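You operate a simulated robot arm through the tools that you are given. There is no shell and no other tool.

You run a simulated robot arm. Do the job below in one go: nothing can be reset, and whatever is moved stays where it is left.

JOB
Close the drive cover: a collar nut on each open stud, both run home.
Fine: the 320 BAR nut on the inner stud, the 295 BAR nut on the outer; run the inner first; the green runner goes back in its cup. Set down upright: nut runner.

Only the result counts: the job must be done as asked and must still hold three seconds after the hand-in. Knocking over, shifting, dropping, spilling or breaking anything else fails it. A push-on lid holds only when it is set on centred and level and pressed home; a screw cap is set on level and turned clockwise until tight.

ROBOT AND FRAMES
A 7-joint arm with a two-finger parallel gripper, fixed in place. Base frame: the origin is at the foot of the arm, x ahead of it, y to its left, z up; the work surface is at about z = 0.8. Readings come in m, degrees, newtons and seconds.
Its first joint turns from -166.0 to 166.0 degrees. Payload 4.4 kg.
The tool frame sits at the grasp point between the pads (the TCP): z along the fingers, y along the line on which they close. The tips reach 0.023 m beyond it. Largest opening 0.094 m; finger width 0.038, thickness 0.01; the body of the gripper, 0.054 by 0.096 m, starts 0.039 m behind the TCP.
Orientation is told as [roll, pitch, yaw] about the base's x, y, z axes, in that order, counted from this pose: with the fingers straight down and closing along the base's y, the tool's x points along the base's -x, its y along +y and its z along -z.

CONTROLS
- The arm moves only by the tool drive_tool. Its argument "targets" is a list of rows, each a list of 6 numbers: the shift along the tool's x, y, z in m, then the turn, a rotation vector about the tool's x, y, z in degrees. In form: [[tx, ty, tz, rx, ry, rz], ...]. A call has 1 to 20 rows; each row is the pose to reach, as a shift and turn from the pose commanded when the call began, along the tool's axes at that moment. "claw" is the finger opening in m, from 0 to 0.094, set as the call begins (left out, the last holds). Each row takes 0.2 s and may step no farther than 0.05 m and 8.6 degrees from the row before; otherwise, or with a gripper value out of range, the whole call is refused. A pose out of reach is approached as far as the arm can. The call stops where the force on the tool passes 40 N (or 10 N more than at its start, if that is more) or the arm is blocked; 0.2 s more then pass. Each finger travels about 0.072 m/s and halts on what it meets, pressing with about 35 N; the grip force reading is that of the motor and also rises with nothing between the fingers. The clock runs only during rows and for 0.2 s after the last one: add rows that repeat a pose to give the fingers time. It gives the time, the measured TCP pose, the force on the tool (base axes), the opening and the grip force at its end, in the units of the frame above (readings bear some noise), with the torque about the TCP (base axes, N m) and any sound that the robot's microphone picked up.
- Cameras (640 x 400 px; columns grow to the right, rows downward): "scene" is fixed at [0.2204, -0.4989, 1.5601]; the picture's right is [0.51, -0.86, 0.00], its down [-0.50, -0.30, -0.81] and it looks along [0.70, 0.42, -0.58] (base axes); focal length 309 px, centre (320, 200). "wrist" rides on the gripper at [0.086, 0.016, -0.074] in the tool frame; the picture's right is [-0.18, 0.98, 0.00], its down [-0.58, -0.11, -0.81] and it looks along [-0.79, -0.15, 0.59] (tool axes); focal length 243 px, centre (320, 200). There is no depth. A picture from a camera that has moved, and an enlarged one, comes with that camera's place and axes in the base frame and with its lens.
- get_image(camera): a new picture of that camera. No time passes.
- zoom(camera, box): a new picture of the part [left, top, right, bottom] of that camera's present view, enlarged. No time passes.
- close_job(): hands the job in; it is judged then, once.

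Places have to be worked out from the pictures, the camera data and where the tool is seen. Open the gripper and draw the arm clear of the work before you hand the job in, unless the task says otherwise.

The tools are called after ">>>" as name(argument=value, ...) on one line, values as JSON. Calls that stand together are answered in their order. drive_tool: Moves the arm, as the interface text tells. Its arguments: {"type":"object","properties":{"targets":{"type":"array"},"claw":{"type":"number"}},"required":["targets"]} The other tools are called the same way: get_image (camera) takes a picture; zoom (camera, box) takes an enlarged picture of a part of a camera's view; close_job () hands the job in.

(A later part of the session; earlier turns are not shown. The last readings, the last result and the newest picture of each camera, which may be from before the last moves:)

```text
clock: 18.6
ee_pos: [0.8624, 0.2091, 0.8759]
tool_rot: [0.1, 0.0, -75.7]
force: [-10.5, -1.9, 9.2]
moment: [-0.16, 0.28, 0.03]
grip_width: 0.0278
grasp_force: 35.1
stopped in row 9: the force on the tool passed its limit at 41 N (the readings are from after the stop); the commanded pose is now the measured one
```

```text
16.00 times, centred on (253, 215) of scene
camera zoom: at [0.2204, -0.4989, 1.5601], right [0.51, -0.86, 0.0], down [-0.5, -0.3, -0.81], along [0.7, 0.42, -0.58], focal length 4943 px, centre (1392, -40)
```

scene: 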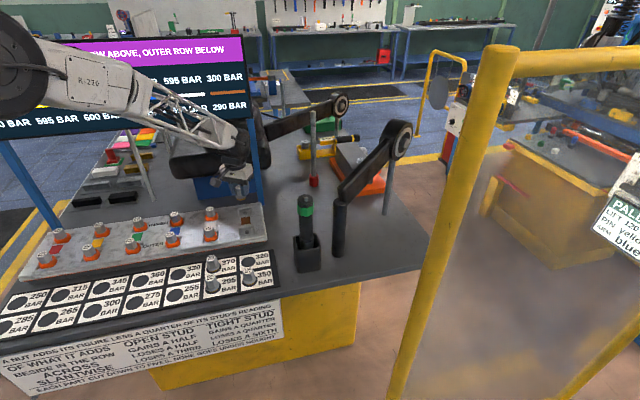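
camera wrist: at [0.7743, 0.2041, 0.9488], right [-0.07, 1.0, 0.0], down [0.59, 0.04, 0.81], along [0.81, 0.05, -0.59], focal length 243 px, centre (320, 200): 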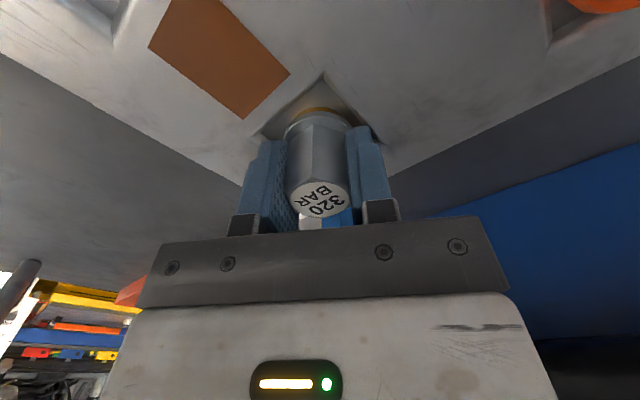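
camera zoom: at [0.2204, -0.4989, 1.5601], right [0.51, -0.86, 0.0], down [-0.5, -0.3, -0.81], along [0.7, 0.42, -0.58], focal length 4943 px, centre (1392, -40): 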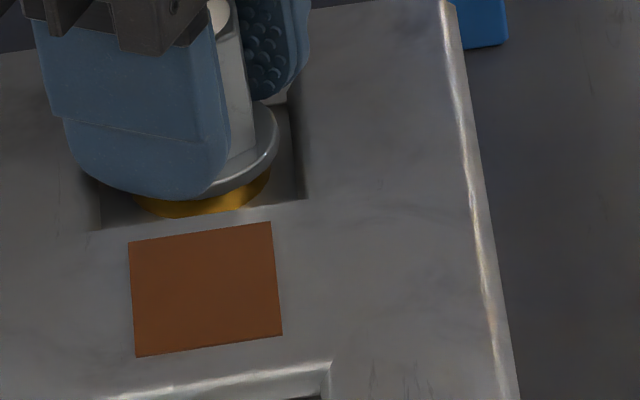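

The nut is captured laterally by the stud, as the side force shows, and it stands level. I open the fingers and back straight up to see how it sits.

>>> drive_tool(targets=[[0, 0, 0, 0, 0, 0], [0, 0, 0, 0, 0, 0], [0, 0, -0.02, 0, 0, 0], [0, 0, -0.05, 0, 0, 0], [0, 0, -0.08, 0, 0, 0], [0, 0, -0.11, 0, 0, 0], [0, 0, -0.11, 0, 0, 0]], claw=0.055)

>>> get_image(camera="wrist")

>>> zoom(camera="wrist", box=[260, 0, 380, 120])

>>> zoom(camera="scene", box=[195, 185, 275, 255])

```text
clock: 20.2
ee_pos: [0.8632, 0.2075, 0.9869]
tool_rot: [0.1, -0.1, -75.8]
force: [-0.6, 0.6, 0.3]
moment: [0.03, 0.01, 0.01]
grip_width: 0.0552
grasp_force: 0.0
```

```text
taken
camera wrist: at [0.8568, 0.2962, 1.0607], right [1.0, 0.06, 0.0], down [0.04, -0.59, 0.81], along [0.05, -0.8, -0.59], focal length 243 px, centre (320, 200)
```

wrist: 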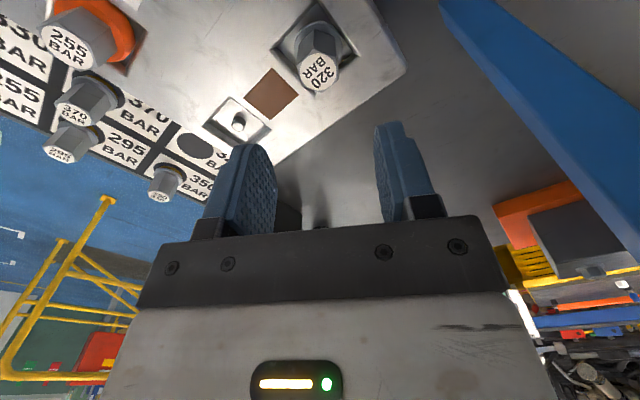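

```text
3.33 times, centred on (320, 60) of wrist
camera zoom: at [0.8568, 0.2962, 1.0607], right [1.0, 0.06, 0.0], down [0.04, -0.59, 0.81], along [0.05, -0.8, -0.59], focal length 809 px, centre (320, 667)
```

zoom: 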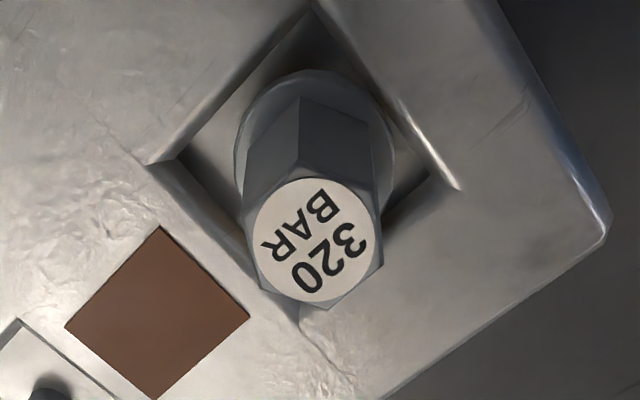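

```text
5.71 times, centred on (235, 220) of scene
camera zoom: at [0.2204, -0.4989, 1.5601], right [0.51, -0.86, 0.0], down [-0.5, -0.3, -0.81], along [0.7, 0.42, -0.58], focal length 1765 px, centre (806, 86)
```

zoom: 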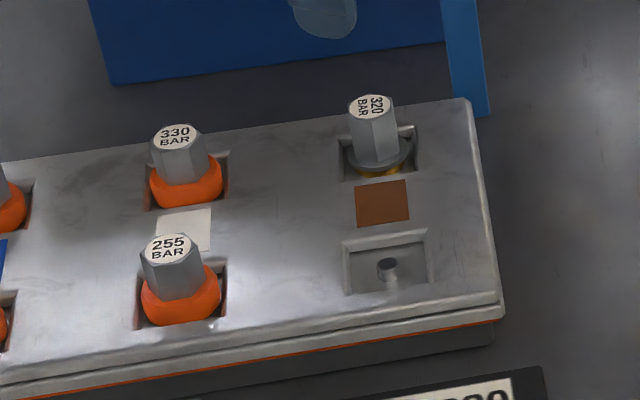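

The 320 nut stands level on the inner stud at about (0.861, 0.210), top near 0.885. Next I go for the green runner, rising clear, turning back to yaw 0 and stopping short of the cup.

>>> drive_tool(targets=[[-0.0127, -0.0096, -0.03, 0, 0, -7.58], [-0.038, -0.0287, -0.06, 0, 0, -15.16], [-0.0634, -0.0478, -0.09, 0, 0, -22.74], [-0.0887, -0.0669, -0.11, 0, 0, -30.32], [-0.1141, -0.086, -0.13, 0, 0, -37.9], [-0.1394, -0.1051, -0.145, 0, 0, -45.48], [-0.1647, -0.1242, -0.155, 0, 0, -53.06], [-0.1901, -0.1433, -0.165, 0, 0, -60.64], [-0.2154, -0.1624, -0.175, 0, 0, -68.22], [-0.2407, -0.1815, -0.183, 0, 0, -75.8], [-0.2534, -0.191, -0.183, 0, 0, -75.8], [-0.2534, -0.191, -0.183, 0, 0, -75.8]], claw=0.09)

>>> get_image(camera="wrist")

>>> get_image(camera="scene")

```text
clock: 22.8
ee_pos: [0.738, -0.0839, 1.1667]
tool_rot: [0.0, -0.1, 0.2]
force: [0.4, 0.5, -0.3]
moment: [0.03, 0.03, 0.06]
grip_width: 0.0901
grasp_force: 0.0
```

```text
taken
camera wrist: at [0.6509, -0.0673, 1.2412], right [0.18, 0.98, 0.0], down [0.58, -0.11, 0.81], along [0.79, -0.15, -0.59], focal length 243 px, centre (320, 200)
```

wrist: 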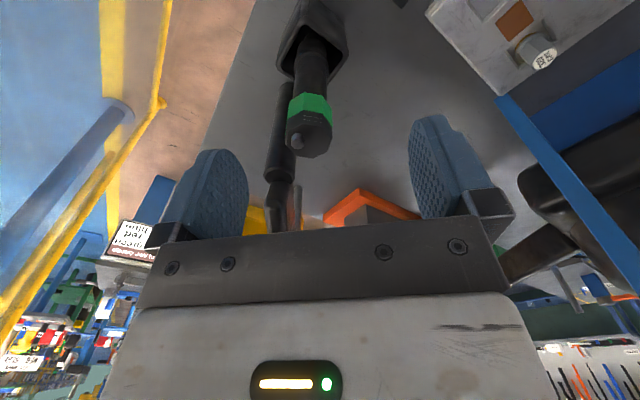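

```text
taken
```

scene: 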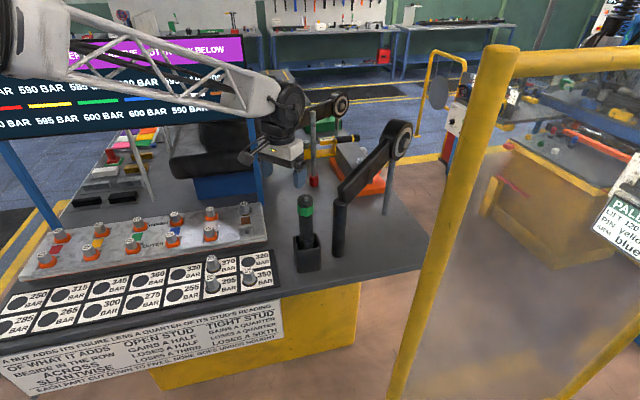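

The runner is in view in its cup. I zoom in on it from both cameras.

>>> zoom(camera="wrist", box=[250, 0, 380, 170])

>>> zoom(camera="wrist", box=[280, 85, 340, 165])

>>> zoom(camera="scene", box=[280, 185, 340, 275])

```text
2.35 times, centred on (315, 85) of wrist
camera zoom: at [0.6509, -0.0673, 1.2412], right [0.18, 0.98, 0.0], down [0.58, -0.11, 0.81], along [0.79, -0.15, -0.59], focal length 571 px, centre (332, 471)
```

zoom: 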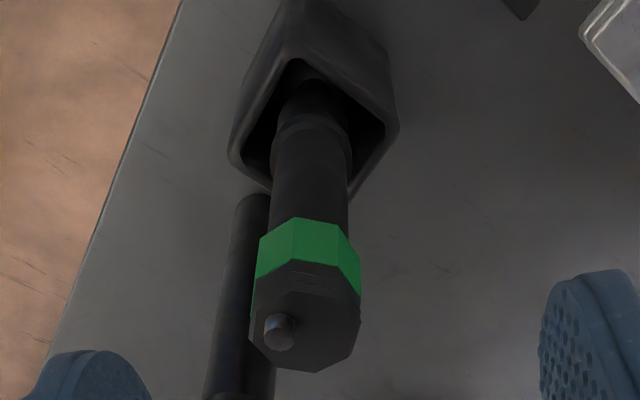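

```text
5.00 times, centred on (310, 125) of wrist
camera zoom: at [0.6509, -0.0673, 1.2412], right [0.18, 0.98, 0.0], down [0.58, -0.11, 0.81], along [0.79, -0.15, -0.59], focal length 1213 px, centre (370, 575)
```

zoom: 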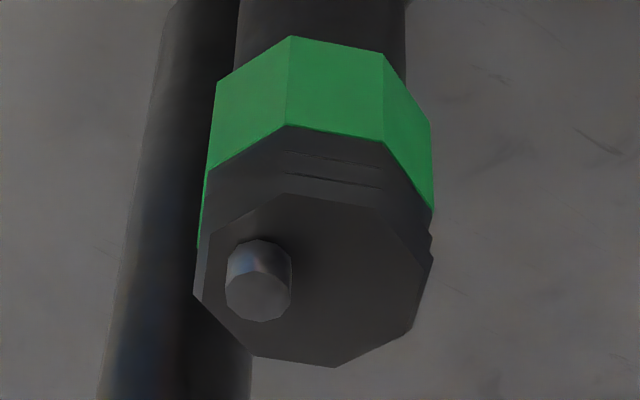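

```text
4.44 times, centred on (310, 230) of scene
camera zoom: at [0.2204, -0.4989, 1.5601], right [0.51, -0.86, 0.0], down [-0.5, -0.3, -0.81], along [0.7, 0.42, -0.58], focal length 1373 px, centre (364, 67)
```

zoom: 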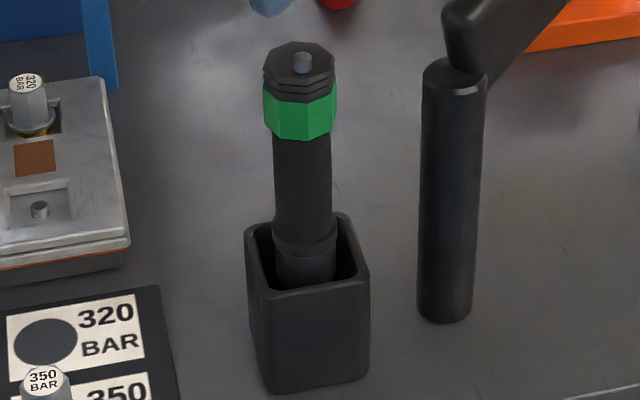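

The runner's head is an octagon about 43 mm across flats, centred near (0.799, -0.107) with its top near z=1.06. The green band spans about 1.02–1.05, and flats face 22.5°+45k. Turning clockwise needs wrist range, so I test in free space how far the wrist turns toward +yaw.

>>> drive_tool(targets=[[0, 0, 0, 0, 0, -8.5], [0, 0, 0, 0, 0, -17], [0, 0, 0, 0, 0, -25.5], [0, 0, 0, 0, 0, -34], [0, 0, 0, 0, 0, -42.5], [0, 0, 0, 0, 0, -51], [0, 0, 0, 0, 0, -59.5], [0, 0, 0, 0, 0, -68], [0, 0, 0, 0, 0, -76.5], [0, 0, 0, 0, 0, -85], [0, 0, 0, 0, 0, -93.5], [0, 0, 0, 0, 0, -102], [0, 0, 0, 0, 0, -110.5], [0, 0, 0, 0, 0, -119], [0, 0, 0, 0, 0, -127.5], [0, 0, 0, 0, 0, -136], [0, 0, 0, 0, 0, -144.5], [0, 0, 0, 0, 0, -153], [0, 0, 0, 0, 0, -157.5]])

```text
clock: 26.8
ee_pos: [0.7395, -0.0836, 1.1669]
tool_rot: [-0.1, 0.1, 157.7]
force: [-0.9, 0.2, -0.1]
moment: [0.04, 0.0, 0.01]
grip_width: 0.0898
grasp_force: 0.1
```

The wrist reaches +157° without trouble. I'll grasp the runner at yaw 112.5°, which is square to a pair of flats and keeps the camera clear of the black pillar, so I move above it now.

>>> drive_tool(targets=[[0.0107, -0.0002, 0.006, 0, 0, 7.5], [0.0213, -0.0004, 0.012, 0, 0, 15], [0.032, -0.0006, 0.018, 0, 0, 22.5], [0.0427, -0.0008, 0.025, 0, 0, 30], [0.0533, -0.001, 0.031, 0, 0, 37.5], [0.064, -0.0012, 0.0369, 0, 0, 45], [0.064, -0.0012, 0.0369, 0, 0, 45], [0.064, -0.0012, 0.0369, 0, 0, 45]], claw=0.08)

>>> get_image(camera="wrist")

>>> zoom(camera="wrist", box=[270, 50, 370, 150])

>>> zoom(camera="scene", box=[260, 130, 370, 280])

```text
clock: 28.6
ee_pos: [0.7991, -0.1064, 1.13]
tool_rot: [-0.1, 0.0, 112.5]
force: [-0.3, 0.0, -0.5]
moment: [0.03, 0.0, -0.02]
grip_width: 0.08
grasp_force: 0.1
```

```text
taken
camera wrist: at [0.8167, -0.1924, 1.2037], right [-0.98, -0.21, 0.0], down [-0.12, 0.58, 0.81], along [-0.17, 0.79, -0.59], focal length 243 px, centre (320, 200)
```

wrist: 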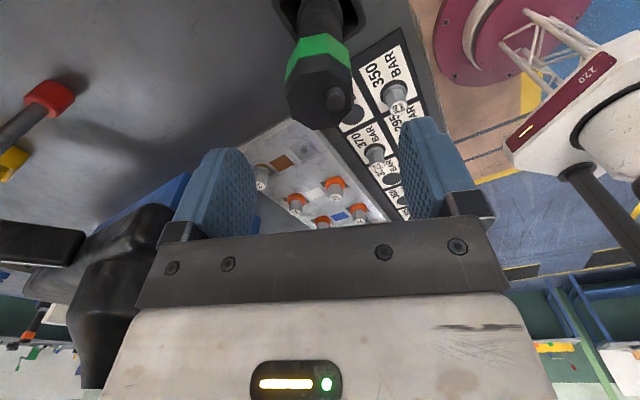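

```text
4.00 times, centred on (320, 100) of wrist
camera zoom: at [0.8167, -0.1924, 1.2037], right [-0.98, -0.21, 0.0], down [-0.12, 0.58, 0.81], along [-0.17, 0.79, -0.59], focal length 970 px, centre (320, 600)
```

zoom: 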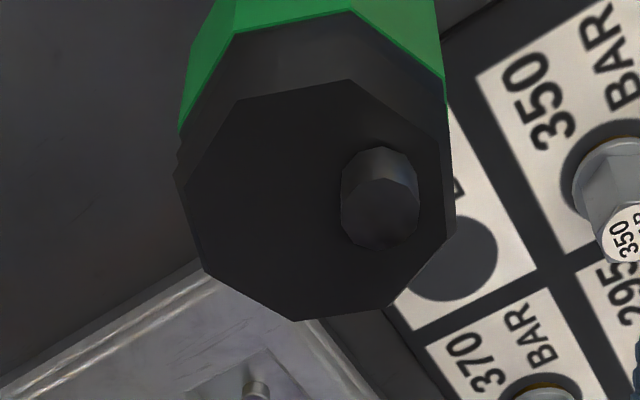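

```text
2.67 times, centred on (315, 205) of scene
camera zoom: at [0.2204, -0.4989, 1.5601], right [0.51, -0.86, 0.0], down [-0.5, -0.3, -0.81], along [0.7, 0.42, -0.58], focal length 824 px, centre (333, 187)
```

zoom: 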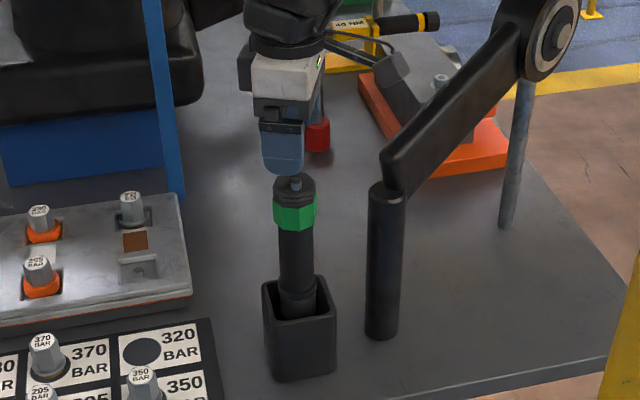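

The runner head lies on the tool axis and is squared to the pads; the top is near 1.0615 and its pin reaches about 1.074. I go down to TCP 1.042, which leaves palm clearance over the pin, and then check.

>>> drive_tool(targets=[[0, 0, 0.025, 0, 0, 0], [0, 0, 0.05, 0, 0, 0], [0, 0, 0.07, 0, 0, 0], [0, 0, 0.08, 0, 0, 0], [0, 0, 0.088, 0, 0, 0], [0, 0, 0.088, 0, 0, 0]], claw=0.08)

>>> get_image(camera="wrist")

>>> zoom(camera="scene", box=[280, 170, 340, 260])

```text
clock: 30.0
ee_pos: [0.799, -0.1049, 1.0421]
tool_rot: [-0.1, 0.1, 112.6]
force: [-0.5, 0.1, -0.1]
moment: [-0.01, -0.01, 0.01]
grip_width: 0.08
grasp_force: 0.1
```

```text
taken
camera wrist: at [0.8172, -0.191, 1.1168], right [-0.98, -0.21, 0.0], down [-0.12, 0.58, 0.81], along [-0.17, 0.79, -0.59], focal length 243 px, centre (320, 200)
```

wrist: 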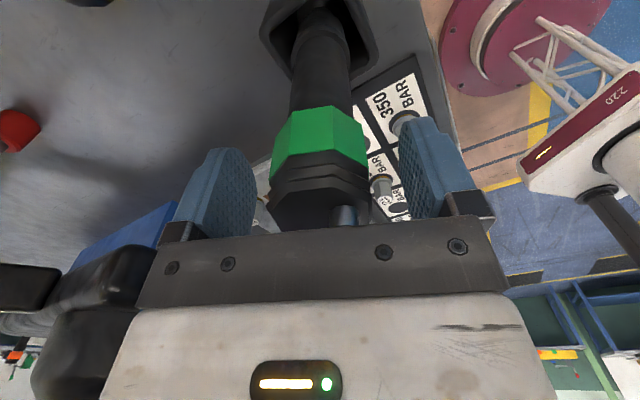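

```text
4.44 times, centred on (310, 215) of scene
camera zoom: at [0.2204, -0.4989, 1.5601], right [0.51, -0.86, 0.0], down [-0.5, -0.3, -0.81], along [0.7, 0.42, -0.58], focal length 1373 px, centre (364, 133)
```

zoom: 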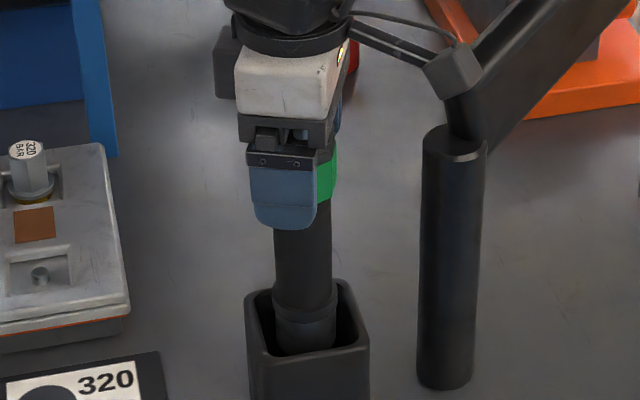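

The fingers straddle the head with no contact. I close on the green band.

>>> drive_tool(targets=[[0, 0, 0, 0, 0, 0], [0, 0, 0, 0, 0, 0], [0, 0, 0, 0, 0, 0], [0, 0, 0, 0, 0, 0]], claw=0.0)

>>> get_image(camera="wrist")

```text
clock: 31.0
ee_pos: [0.7986, -0.1059, 1.043]
tool_rot: [-0.1, 0.0, 112.6]
force: [-2.8, -1.4, 2.4]
moment: [-0.25, 0.55, -0.02]
grip_width: 0.0474
grasp_force: 35.0
```

```text
taken
camera wrist: at [0.8171, -0.191, 1.1169], right [-0.98, -0.21, 0.0], down [-0.12, 0.58, 0.81], along [-0.17, 0.79, -0.59], focal length 243 px, centre (320, 200)
```

wrist: 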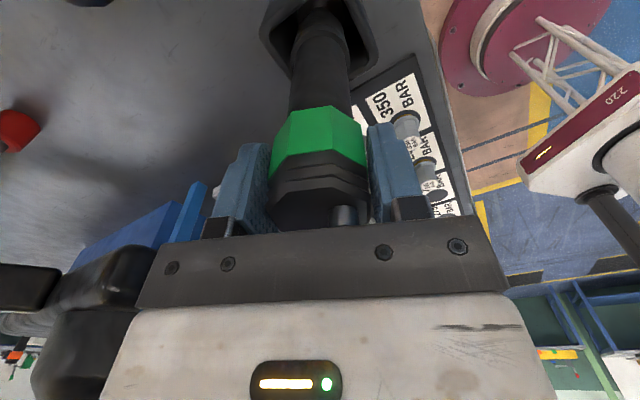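

The grip on the runner is 47 mm at 35 N. I lift it straight up out of the cup.

>>> drive_tool(targets=[[0, 0, -0.01, 0, 0, 0], [0, 0, -0.03, 0, 0, 0], [0, 0, -0.055, 0, 0, 0], [0, 0, -0.08, 0, 0, 0], [0, 0, -0.105, 0, 0, 0], [0, 0, -0.13, 0, 0, 0], [0, 0, -0.155, 0, 0, 0], [0, 0, -0.18, 0, 0, 0], [0, 0, -0.18, 0, 0, 0]])

>>> get_image(camera="wrist")

>>> zoom(camera="scene", box=[250, 80, 390, 280])

```text
clock: 33.0
ee_pos: [0.7973, -0.1078, 1.2223]
tool_rot: [-0.2, 0.0, 112.6]
force: [-0.5, 0.3, -8.6]
moment: [0.04, -0.04, 0.01]
grip_width: 0.0473
grasp_force: 35.1
```

```text
taken
camera wrist: at [0.8157, -0.1928, 1.2959], right [-0.98, -0.21, 0.0], down [-0.12, 0.58, 0.81], along [-0.17, 0.79, -0.59], focal length 243 px, centre (320, 200)
```

wrist: 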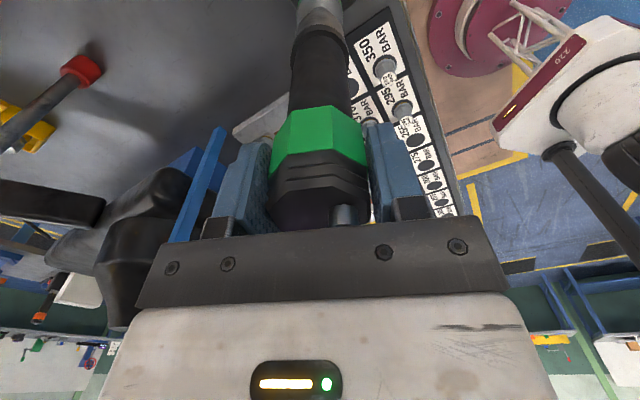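

```text
2.00 times, centred on (320, 180) of scene
camera zoom: at [0.2204, -0.4989, 1.5601], right [0.51, -0.86, 0.0], down [-0.5, -0.3, -0.81], along [0.7, 0.42, -0.58], focal length 618 px, centre (320, 240)
```

zoom: 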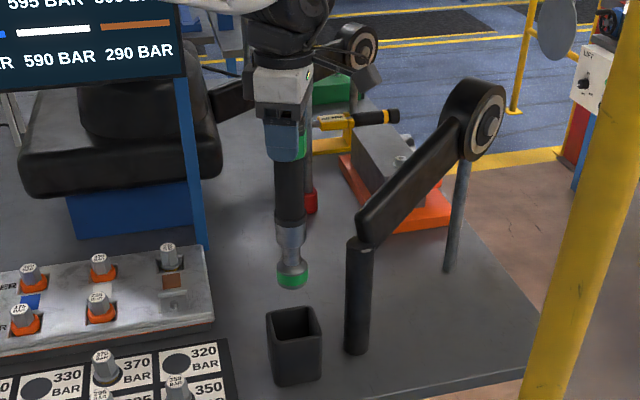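

The runner is clear of the cup and hangs straight; it has a chrome socket with a green ring at the bottom. I zoom in to measure the bottom.

>>> zoom(camera="scene", box=[285, 120, 335, 240])

>>> zoom(camera="scene", box=[295, 185, 330, 232])

>>> zoom(camera="wrist", box=[270, 0, 370, 100])

```text
3.33 times, centred on (310, 180) of scene
camera zoom: at [0.2204, -0.4989, 1.5601], right [0.51, -0.86, 0.0], down [-0.5, -0.3, -0.81], along [0.7, 0.42, -0.58], focal length 1030 px, centre (353, 267)
```

zoom: 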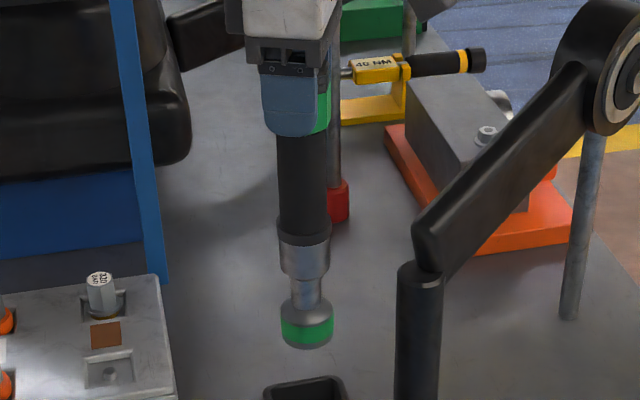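

```text
8.51 times, centred on (312, 208) of scene
camera zoom: at [0.2204, -0.4989, 1.5601], right [0.51, -0.86, 0.0], down [-0.5, -0.3, -0.81], along [0.7, 0.42, -0.58], focal length 2629 px, centre (384, 128)
```

zoom: 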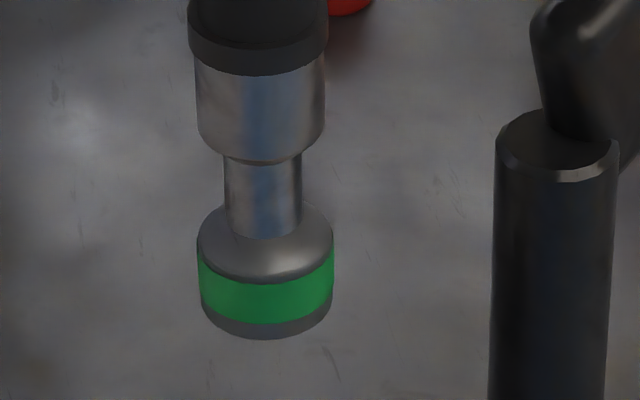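

```text
4.00 times, centred on (320, 50) of wrist
camera zoom: at [0.8157, -0.1928, 1.2959], right [-0.98, -0.21, 0.0], down [-0.12, 0.58, 0.81], along [-0.17, 0.79, -0.59], focal length 970 px, centre (320, 800)
```

zoom: 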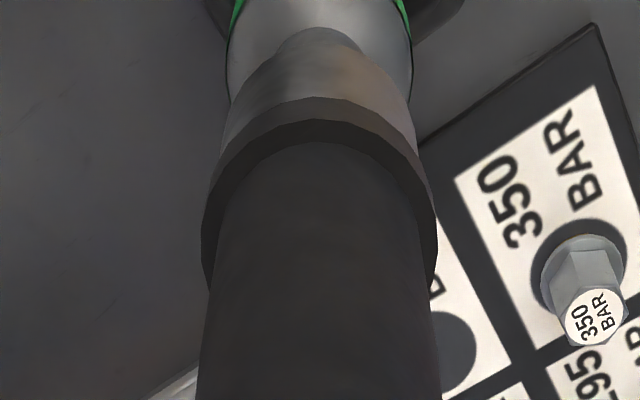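

The socket bottom is about 0.2305 m below the TCP. I carry the runner at this height over the inner nut while turning to yaw 157° to have the most clockwise travel.

>>> drive_tool(targets=[[-0.0168, -0.0113, 0, 0, 0, -5], [-0.0504, -0.034, 0, 0, 0, -10], [-0.0839, -0.0567, 0, 0, 0, -15], [-0.1175, -0.0793, 0, 0, 0, -20], [-0.151, -0.102, 0, 0, 0, -25], [-0.1846, -0.1246, 0, 0, 0, -30], [-0.2182, -0.1473, 0, 0, 0, -35], [-0.2517, -0.17, 0, 0, 0, -40], [-0.2685, -0.1813, 0, 0, 0, -45], [-0.2685, -0.1813, 0, 0, 0, -45], [-0.2685, -0.1813, 0, 0, 0, -45]])

>>> get_image(camera="scene")

>>> get_image(camera="wrist")

>>> zoom(camera="scene", box=[210, 150, 290, 250])

```text
clock: 35.4
ee_pos: [0.8637, 0.2102, 1.2212]
tool_rot: [0.0, 0.2, 157.6]
force: [-0.4, 0.9, -7.2]
moment: [0.02, 0.01, 0.01]
grip_width: 0.0474
grasp_force: 35.3
```

```text
taken
```

scene: 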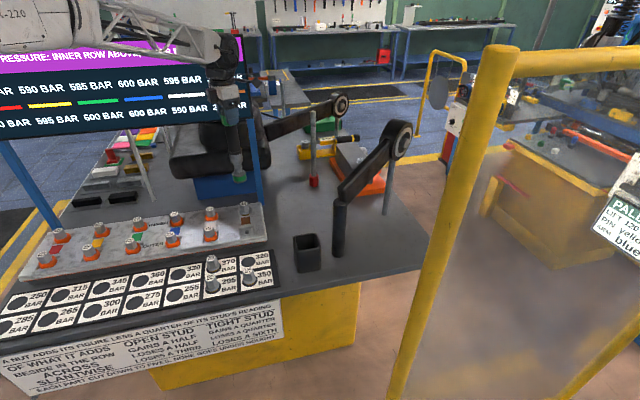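

```text
taken
camera wrist: at [0.937, 0.1632, 1.2966], right [-0.54, -0.84, 0.0], down [-0.5, 0.32, 0.81], along [-0.68, 0.44, -0.59], focal length 243 px, centre (320, 200)
```

wrist: 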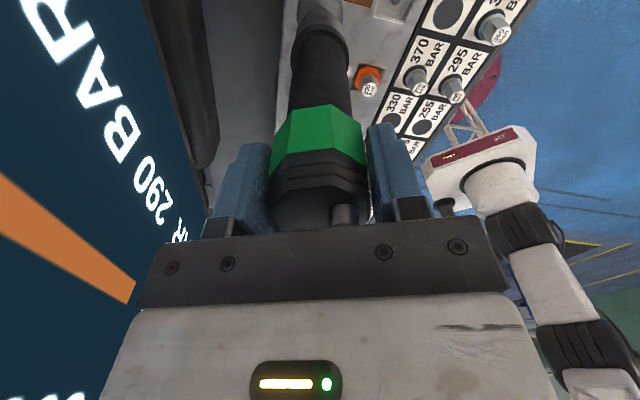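

```text
4.00 times, centred on (250, 200) of scene
camera zoom: at [0.2204, -0.4989, 1.5601], right [0.51, -0.86, 0.0], down [-0.5, -0.3, -0.81], along [0.7, 0.42, -0.58], focal length 1236 px, centre (600, 200)
```

zoom: 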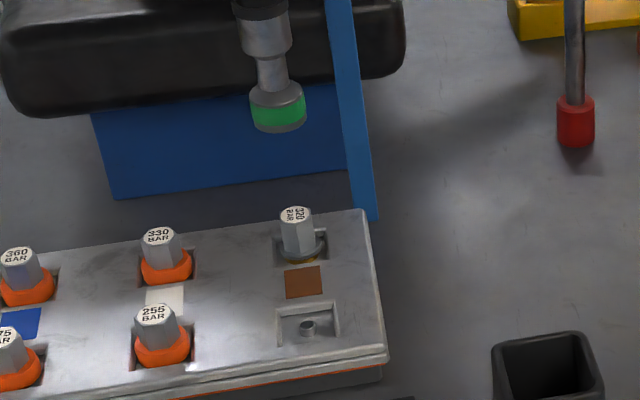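

The runner hangs vertically above the inner nut and clear of the sign panel. I zoom in tightly to measure the residual offset between the socket and the nut.

>>> zoom(camera="scene", box=[220, 165, 270, 220])

>>> zoom(camera="scene", box=[225, 145, 265, 185])

>>> zoom(camera="scene", box=[230, 195, 265, 225])

```text
7.27 times, centred on (245, 192) of scene
camera zoom: at [0.2204, -0.4989, 1.5601], right [0.51, -0.86, 0.0], down [-0.5, -0.3, -0.81], along [0.7, 0.42, -0.58], focal length 2247 px, centre (866, 254)
```

zoom: 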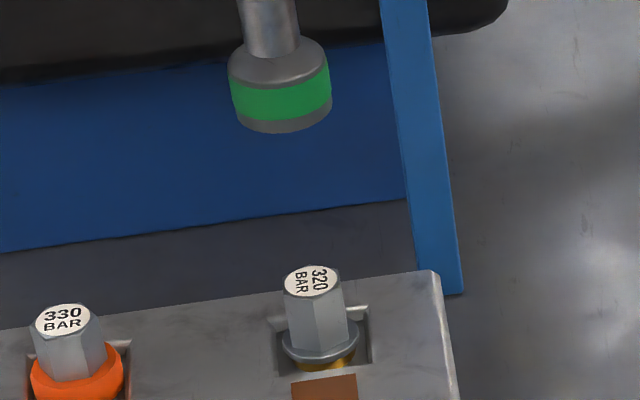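

```text
10.00 times, centred on (245, 165) of scene
camera zoom: at [0.2204, -0.4989, 1.5601], right [0.51, -0.86, 0.0], down [-0.5, -0.3, -0.81], along [0.7, 0.42, -0.58], focal length 3089 px, centre (1070, 550)
```

zoom: 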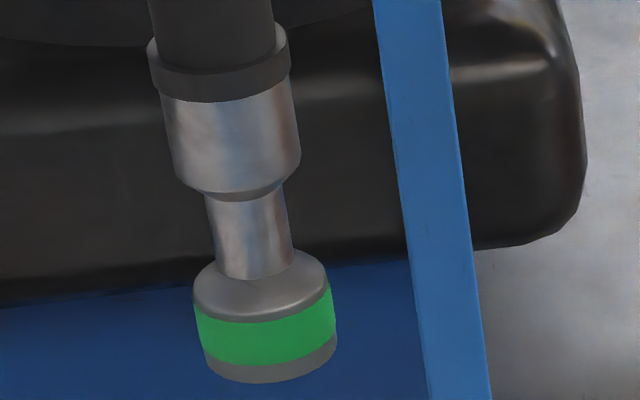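

```text
13.33 times, centred on (248, 210) of scene
camera zoom: at [0.2204, -0.4989, 1.5601], right [0.51, -0.86, 0.0], down [-0.5, -0.3, -0.81], along [0.7, 0.42, -0.58], focal length 4119 px, centre (1287, 67)
```

zoom: 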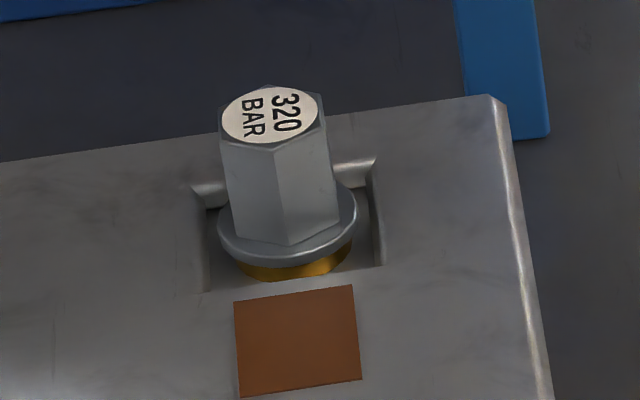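

Socket and nut agree to about 1–2 mm. I make a small correction of −1.8 mm in x and lower the socket to about 1 cm above the nut.

>>> drive_tool(targets=[[-0.0018, 0.0004, 0.02, 0, 0, 0], [-0.0018, 0.0004, 0.045, 0, 0, 0], [-0.0018, 0.0004, 0.07, 0, 0, 0], [-0.0018, 0.0004, 0.085, 0, 0, 0], [-0.0018, 0.0004, 0.092, 0, 0, 0], [-0.0018, 0.0004, 0.092, 0, 0, 0], [-0.0018, 0.0004, 0.092, 0, 0, 0]])

>>> zoom(camera="scene", box=[230, 190, 265, 225])

>>> get_image(camera="wrist")

```text
clock: 37.0
ee_pos: [0.8599, 0.2101, 1.1307]
tool_rot: [-0.1, 0.1, 157.6]
force: [-0.1, -0.5, -7.4]
moment: [0.02, 0.01, 0.01]
grip_width: 0.0473
grasp_force: 35.2
```

```text
11.43 times, centred on (248, 208) of scene
camera zoom: at [0.2204, -0.4989, 1.5601], right [0.51, -0.86, 0.0], down [-0.5, -0.3, -0.81], along [0.7, 0.42, -0.58], focal length 3530 px, centre (1149, 114)
```

zoom: 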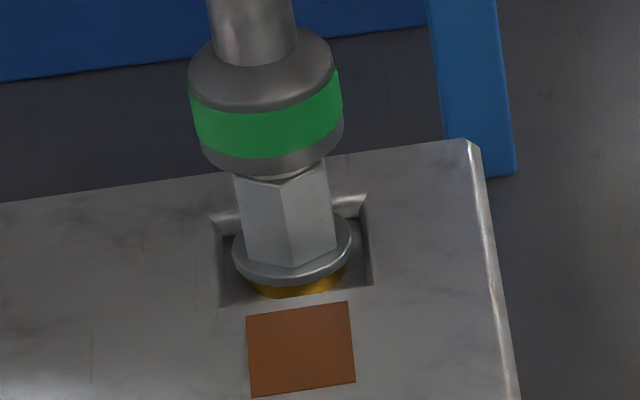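

```text
taken
camera wrist: at [0.9338, 0.1632, 1.2043], right [-0.55, -0.84, 0.0], down [-0.5, 0.32, 0.81], along [-0.68, 0.44, -0.59], focal length 243 px, centre (320, 200)
```

wrist: 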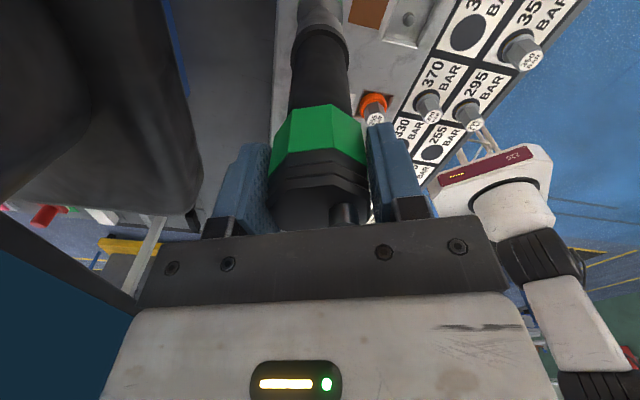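

The socket lines up with the hex in the side view. I lower slowly to feel for engagement.

>>> drive_tool(targets=[[0, 0, 0.003, 0, 0, 0], [0, 0, 0.006, 0, 0, 0], [0, 0, 0.009, 0, 0, 0], [0, 0, 0.012, 0, 0, 0], [0, 0, 0.015, 0, 0, 0], [0, 0, 0.018, 0, 0, 0], [0, 0, 0.021, 0, 0, 0]])

>>> zoom(camera="scene", box=[230, 190, 265, 225])

```text
clock: 38.6
ee_pos: [0.8615, 0.2104, 1.1103]
tool_rot: [-0.1, 0.2, 157.6]
force: [-1.8, -0.3, -0.8]
moment: [0.02, 0.51, 0.01]
grip_width: 0.0474
grasp_force: 35.2
```

```text
11.43 times, centred on (248, 208) of scene
camera zoom: at [0.2204, -0.4989, 1.5601], right [0.51, -0.86, 0.0], down [-0.5, -0.3, -0.81], along [0.7, 0.42, -0.58], focal length 3530 px, centre (1149, 114)
```

zoom: 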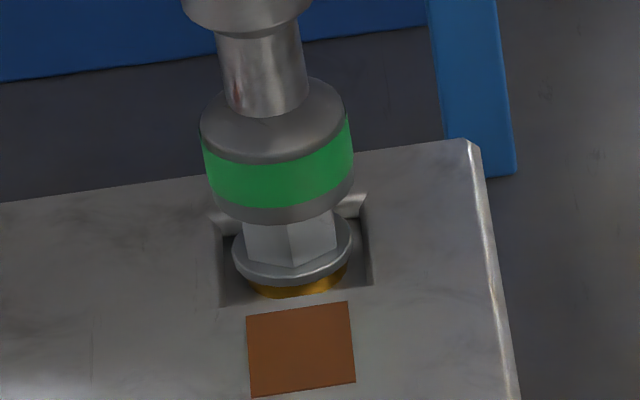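

There is light contact, and the runner's weight is now partly carried. The socket rim appears to be around the nut top. I lower a little more while turning slowly clockwise so the hex can find the socket.

>>> drive_tool(targets=[[0, 0, 0.001, 0, 0, 2], [0, 0, 0.002, 0, 0, 4], [0, 0, 0.003, 0, 0, 6], [0, 0, 0.004, 0, 0, 8], [0, 0, 0.005, 0, 0, 10]])

>>> zoom(camera="scene", box=[230, 190, 265, 225])

```text
clock: 39.8
ee_pos: [0.8608, 0.2114, 1.1056]
tool_rot: [0.0, 0.2, 147.6]
force: [-0.6, -2.5, 27.3]
moment: [-0.6, 0.28, 0.18]
grip_width: 0.0472
grasp_force: 35.1
```

```text
11.43 times, centred on (248, 208) of scene
camera zoom: at [0.2204, -0.4989, 1.5601], right [0.51, -0.86, 0.0], down [-0.5, -0.3, -0.81], along [0.7, 0.42, -0.58], focal length 3530 px, centre (1149, 114)
```

zoom: 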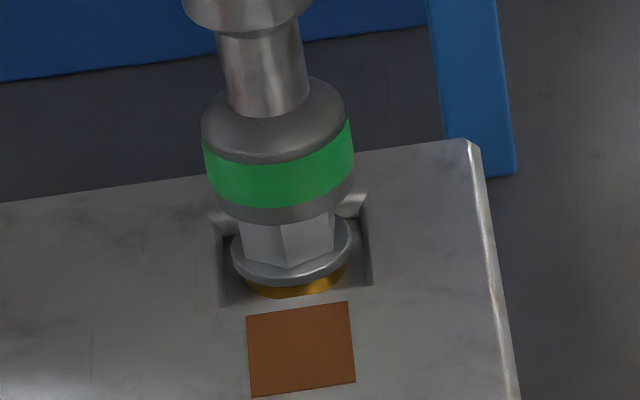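

The socket now overlaps the hex by roughly 10 mm and seems to bear on the nut's top; the nut also turned a little. I ease the downward force and turn clockwise 30° to see whether the nut follows.

>>> drive_tool(targets=[[0, 0, -0.002, 0, 0, 0], [0, 0, -0.002, 0, 0, 6], [0, 0, -0.002, 0, 0, 12], [0, 0, -0.002, 0, 0, 18], [0, 0, -0.002, 0, 0, 24], [0, 0, -0.002, 0, 0, 30], [0, 0, -0.002, 0, 0, 30]])

>>> zoom(camera="scene", box=[230, 190, 265, 225])

>>> zoom(camera="wrist", box=[240, 80, 400, 240])

```text
clock: 41.4
ee_pos: [0.8616, 0.2116, 1.1059]
tool_rot: [-0.2, -0.1, 117.5]
force: [1.1, 1.0, -7.3]
moment: [0.01, -0.04, 0.0]
grip_width: 0.047
grasp_force: 35.0
```

```text
11.43 times, centred on (248, 208) of scene
camera zoom: at [0.2204, -0.4989, 1.5601], right [0.51, -0.86, 0.0], down [-0.5, -0.3, -0.81], along [0.7, 0.42, -0.58], focal length 3530 px, centre (1149, 114)
```

zoom: 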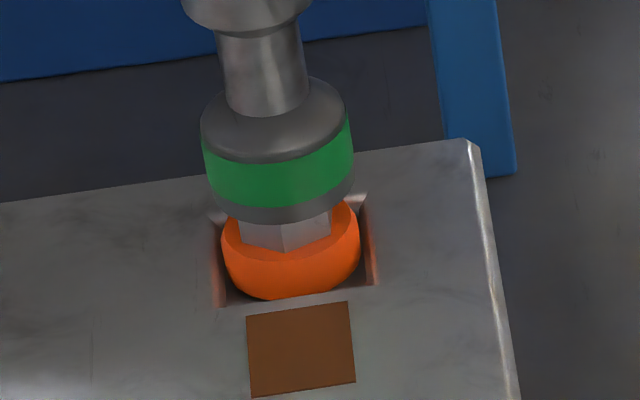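

```text
2.50 times, centred on (320, 160) of wrist
camera zoom: at [0.8872, 0.1276, 1.1801], right [-0.96, -0.29, 0.0], down [-0.17, 0.57, 0.81], along [-0.23, 0.77, -0.59], focal length 606 px, centre (320, 300)
```

zoom: 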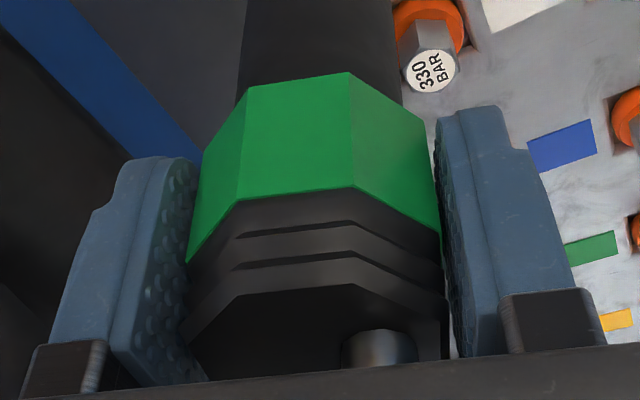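

An orange collar has popped out around the inner nut, just like the other tight studs. I check the display and the collar more closely.

>>> zoom(camera="scene", box=[0, 30, 260, 150])

>>> zoom(camera="scene", box=[190, 190, 270, 250])

>>> get_image(camera="wrist")

```text
2.46 times, centred on (130, 90) of scene
camera zoom: at [0.2204, -0.4989, 1.5601], right [0.51, -0.86, 0.0], down [-0.5, -0.3, -0.81], along [0.7, 0.42, -0.58], focal length 760 px, centre (788, 471)
```

zoom: 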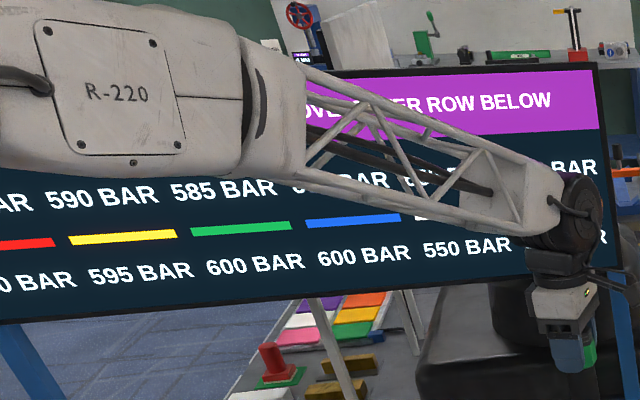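

```text
6.67 times, centred on (230, 220) of scene
camera zoom: at [0.2204, -0.4989, 1.5601], right [0.51, -0.86, 0.0], down [-0.5, -0.3, -0.81], along [0.7, 0.42, -0.58], focal length 2060 px, centre (920, 67)
```

zoom: 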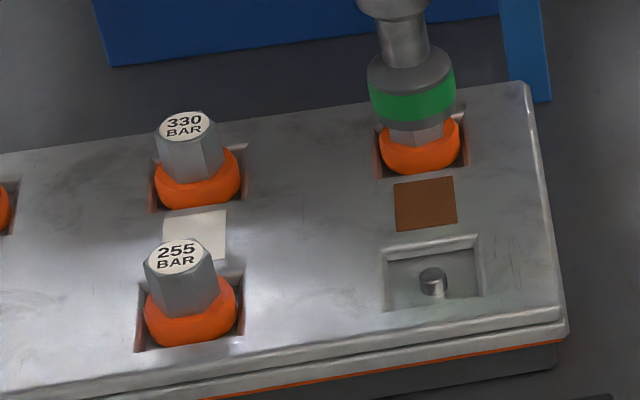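

```text
taken
camera wrist: at [0.8872, 0.1276, 1.1801], right [-0.96, -0.29, 0.0], down [-0.17, 0.57, 0.81], along [-0.23, 0.77, -0.59], focal length 243 px, centre (320, 200)
```

wrist: 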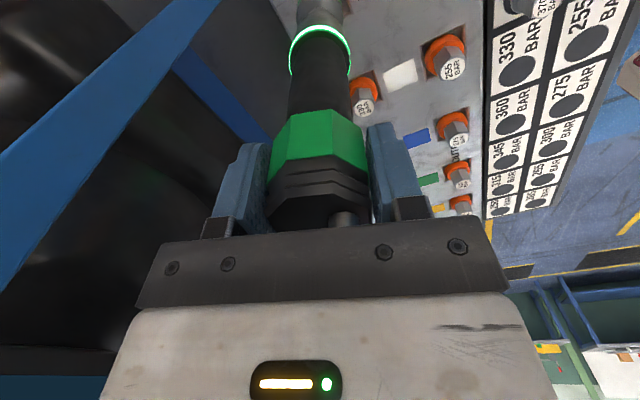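

The display changed (the neighbouring reading went from 590 to 550) and the runner's ring glows green, so the inner nut is run home. I lift the runner straight off.

>>> drive_tool(targets=[[0, 0, -0.005, 0, 0, 0], [0, 0, -0.015, 0, 0, 0], [0, 0, -0.03, 0, 0, 0], [0, 0, -0.055, 0, 0, 0], [0, 0, -0.085, 0, 0, 0], [0, 0, -0.115, 0, 0, 0], [0, 0, -0.12, 0, 0, 0], [0, 0, -0.12, 0, 0, 0]])

>>> zoom(camera="scene", box=[180, 140, 300, 250])

>>> get_image(camera="wrist")

>>> zoom(camera="scene", box=[0, 30, 260, 150])

```text
clock: 43.2
ee_pos: [0.8608, 0.2118, 1.2272]
tool_rot: [-0.1, -0.1, 117.6]
force: [-1.0, -0.7, -8.0]
moment: [-0.03, 0.06, 0.0]
grip_width: 0.0472
grasp_force: 35.1
```

```text
3.64 times, centred on (240, 195) of scene
camera zoom: at [0.2204, -0.4989, 1.5601], right [0.51, -0.86, 0.0], down [-0.5, -0.3, -0.81], along [0.7, 0.42, -0.58], focal length 1123 px, centre (611, 218)
```

zoom: 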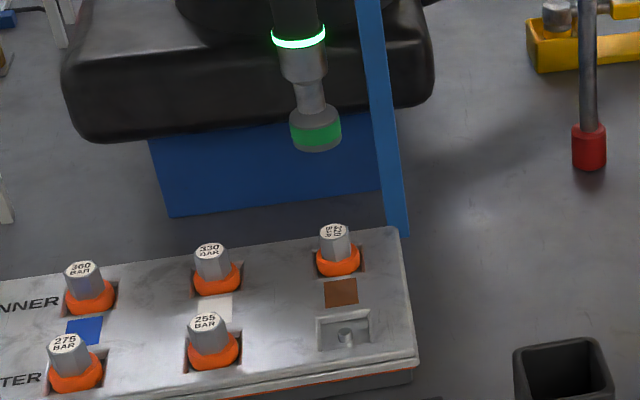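

```text
taken
camera wrist: at [0.8865, 0.1274, 1.3005], right [-0.96, -0.29, 0.0], down [-0.17, 0.57, 0.81], along [-0.23, 0.77, -0.59], focal length 243 px, centre (320, 200)
```

wrist: 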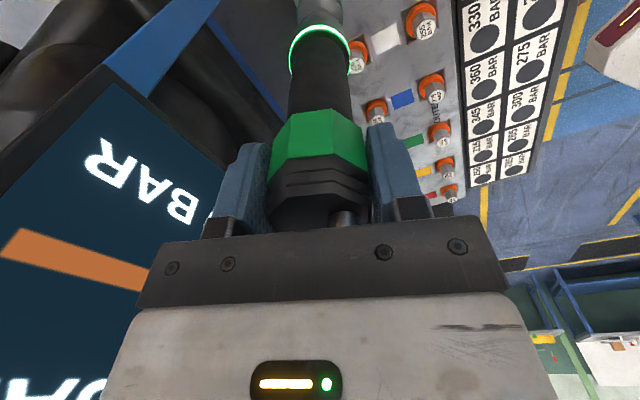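

```text
2.46 times, centred on (130, 90) of scene
camera zoom: at [0.2204, -0.4989, 1.5601], right [0.51, -0.86, 0.0], down [-0.5, -0.3, -0.81], along [0.7, 0.42, -0.58], focal length 760 px, centre (788, 471)
```

zoom: 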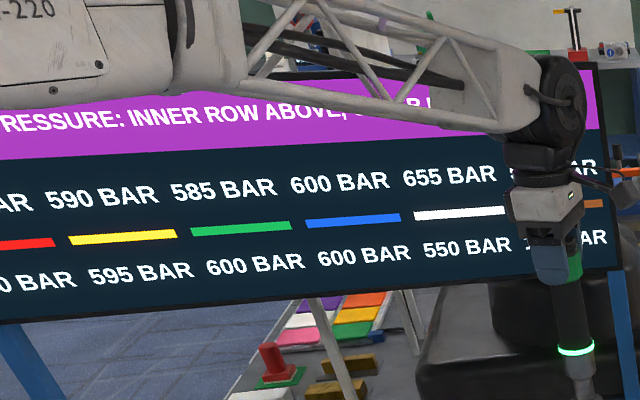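

The inner nut stays put with its collar out. I return the runner to above its cup.

>>> drive_tool(targets=[[0.0158, 0.0126, 0, 0, 0, 0.6], [0.0474, 0.0379, 0, 0, 0, 1.2], [0.0791, 0.0631, 0, 0, 0, 1.8], [0.1107, 0.0884, 0, 0, 0, 2.4], [0.1423, 0.1136, 0, 0, 0, 3.0], [0.1739, 0.1389, 0, 0, 0, 3.6], [0.2056, 0.1641, 0, 0, 0, 4.2], [0.2372, 0.1894, 0, 0, 0, 4.8], [0.253, 0.202, 0, 0, 0, 5.1], [0.253, 0.202, 0, 0, 0, 5.1], [0.253, 0.202, 0, 0, 0, 5.1]])

>>> zoom(camera="scene", box=[270, 140, 350, 280])

>>> get_image(camera="wrist")

```text
clock: 45.6
ee_pos: [0.7991, -0.1082, 1.2268]
tool_rot: [0.0, -0.1, 112.6]
force: [-0.7, -0.5, -8.4]
moment: [0.03, -0.07, 0.0]
grip_width: 0.047
grasp_force: 34.9
```

```text
2.86 times, centred on (310, 210) of scene
camera zoom: at [0.2204, -0.4989, 1.5601], right [0.51, -0.86, 0.0], down [-0.5, -0.3, -0.81], along [0.7, 0.42, -0.58], focal length 883 px, centre (349, 171)
```

zoom: 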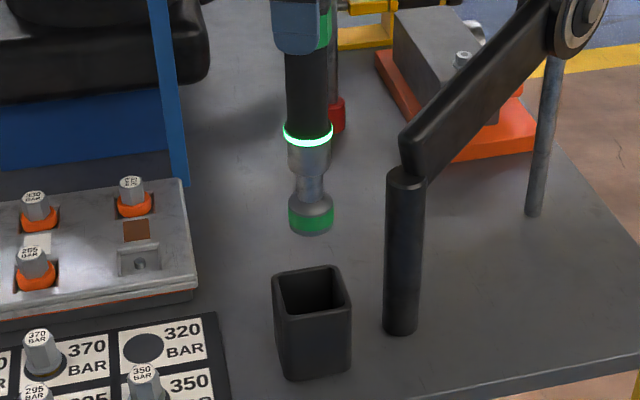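

```text
taken
camera wrist: at [0.8168, -0.1938, 1.3005], right [-0.98, -0.21, 0.0], down [-0.12, 0.58, 0.81], along [-0.16, 0.79, -0.59], focal length 243 px, centre (320, 200)
```

wrist: 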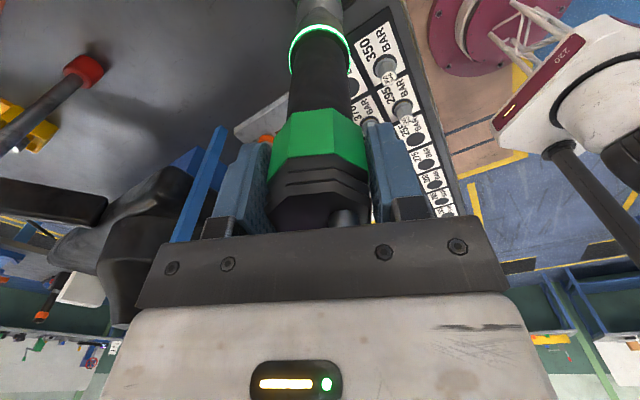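

The socket sits about 2.5 mm to the −y side of where it was taken from. I correct that and lower the runner into the cup.

>>> drive_tool(targets=[[-0.0023, -0.0013, 0.0, 0, 0, 0], [-0.0023, -0.0013, 0.025, 0, 0, 0], [-0.0023, -0.0013, 0.05, 0, 0, 0], [-0.0023, -0.0013, 0.07, 0, 0, 0], [-0.0023, -0.0013, 0.07, 0, 0, 0]])

>>> zoom(camera="scene", box=[280, 180, 340, 270])

```text
clock: 46.8
ee_pos: [0.7988, -0.1048, 1.1567]
tool_rot: [-0.1, 0.0, 112.5]
force: [0.1, 0.3, -7.8]
moment: [0.01, -0.02, 0.03]
grip_width: 0.047
grasp_force: 34.9
```

```text
4.44 times, centred on (310, 225) of scene
camera zoom: at [0.2204, -0.4989, 1.5601], right [0.51, -0.86, 0.0], down [-0.5, -0.3, -0.81], along [0.7, 0.42, -0.58], focal length 1373 px, centre (364, 89)
```

zoom: 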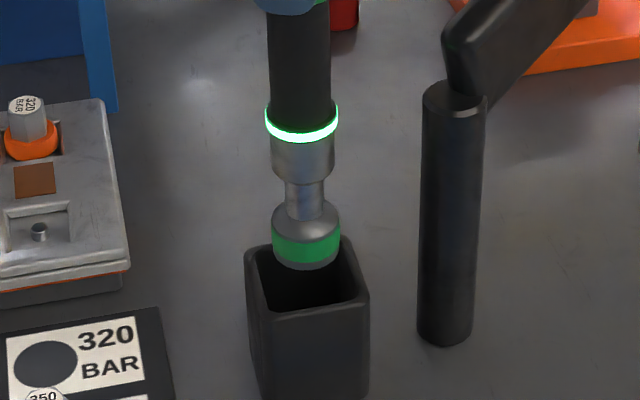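

The socket is over the cup opening. I continue down, slowing near the bottom until it touches.

>>> drive_tool(targets=[[0, 0, 0.03, 0, 0, 0], [0, 0, 0.06, 0, 0, 0], [0, 0, 0.085, 0, 0, 0], [0, 0, 0.1, 0, 0, 0], [0, 0, 0.106, 0, 0, 0], [0, 0, 0.109, 0, 0, 0], [0, 0, 0.111, 0, 0, 0], [0, 0, 0.113, 0, 0, 0]])

>>> zoom(camera="scene", box=[280, 170, 340, 260])

```text
clock: 48.6
ee_pos: [0.8005, -0.1046, 1.044]
tool_rot: [-0.1, -0.1, 112.5]
force: [0.2, 0.1, -7.9]
moment: [0.0, 0.06, -0.04]
grip_width: 0.047
grasp_force: 35.3
```

```text
4.44 times, centred on (310, 215) of scene
camera zoom: at [0.2204, -0.4989, 1.5601], right [0.51, -0.86, 0.0], down [-0.5, -0.3, -0.81], along [0.7, 0.42, -0.58], focal length 1373 px, centre (364, 133)
```

zoom: 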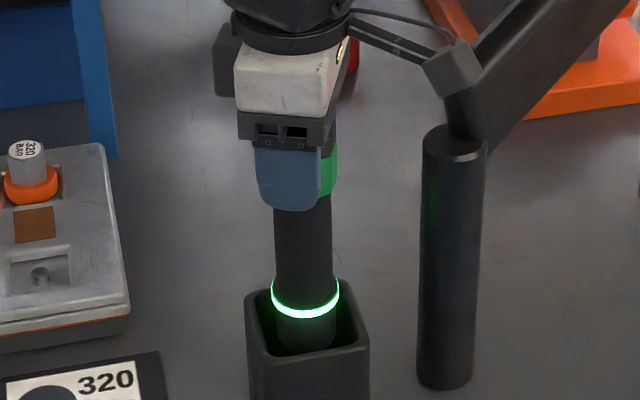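

There is no floor contact yet, so I keep lowering in 1 mm steps.

>>> drive_tool(targets=[[0, 0, 0.001, 0, 0, 0], [0, 0, 0.002, 0, 0, 0], [0, 0, 0.003, 0, 0, 0], [0, 0, 0.004, 0, 0, 0]])

```text
clock: 49.6
ee_pos: [0.7994, -0.1049, 1.041]
tool_rot: [-0.3, 0.1, 112.5]
force: [-1.2, 0.2, 7.5]
moment: [0.32, 0.73, 0.02]
grip_width: 0.0471
grasp_force: 35.1
```

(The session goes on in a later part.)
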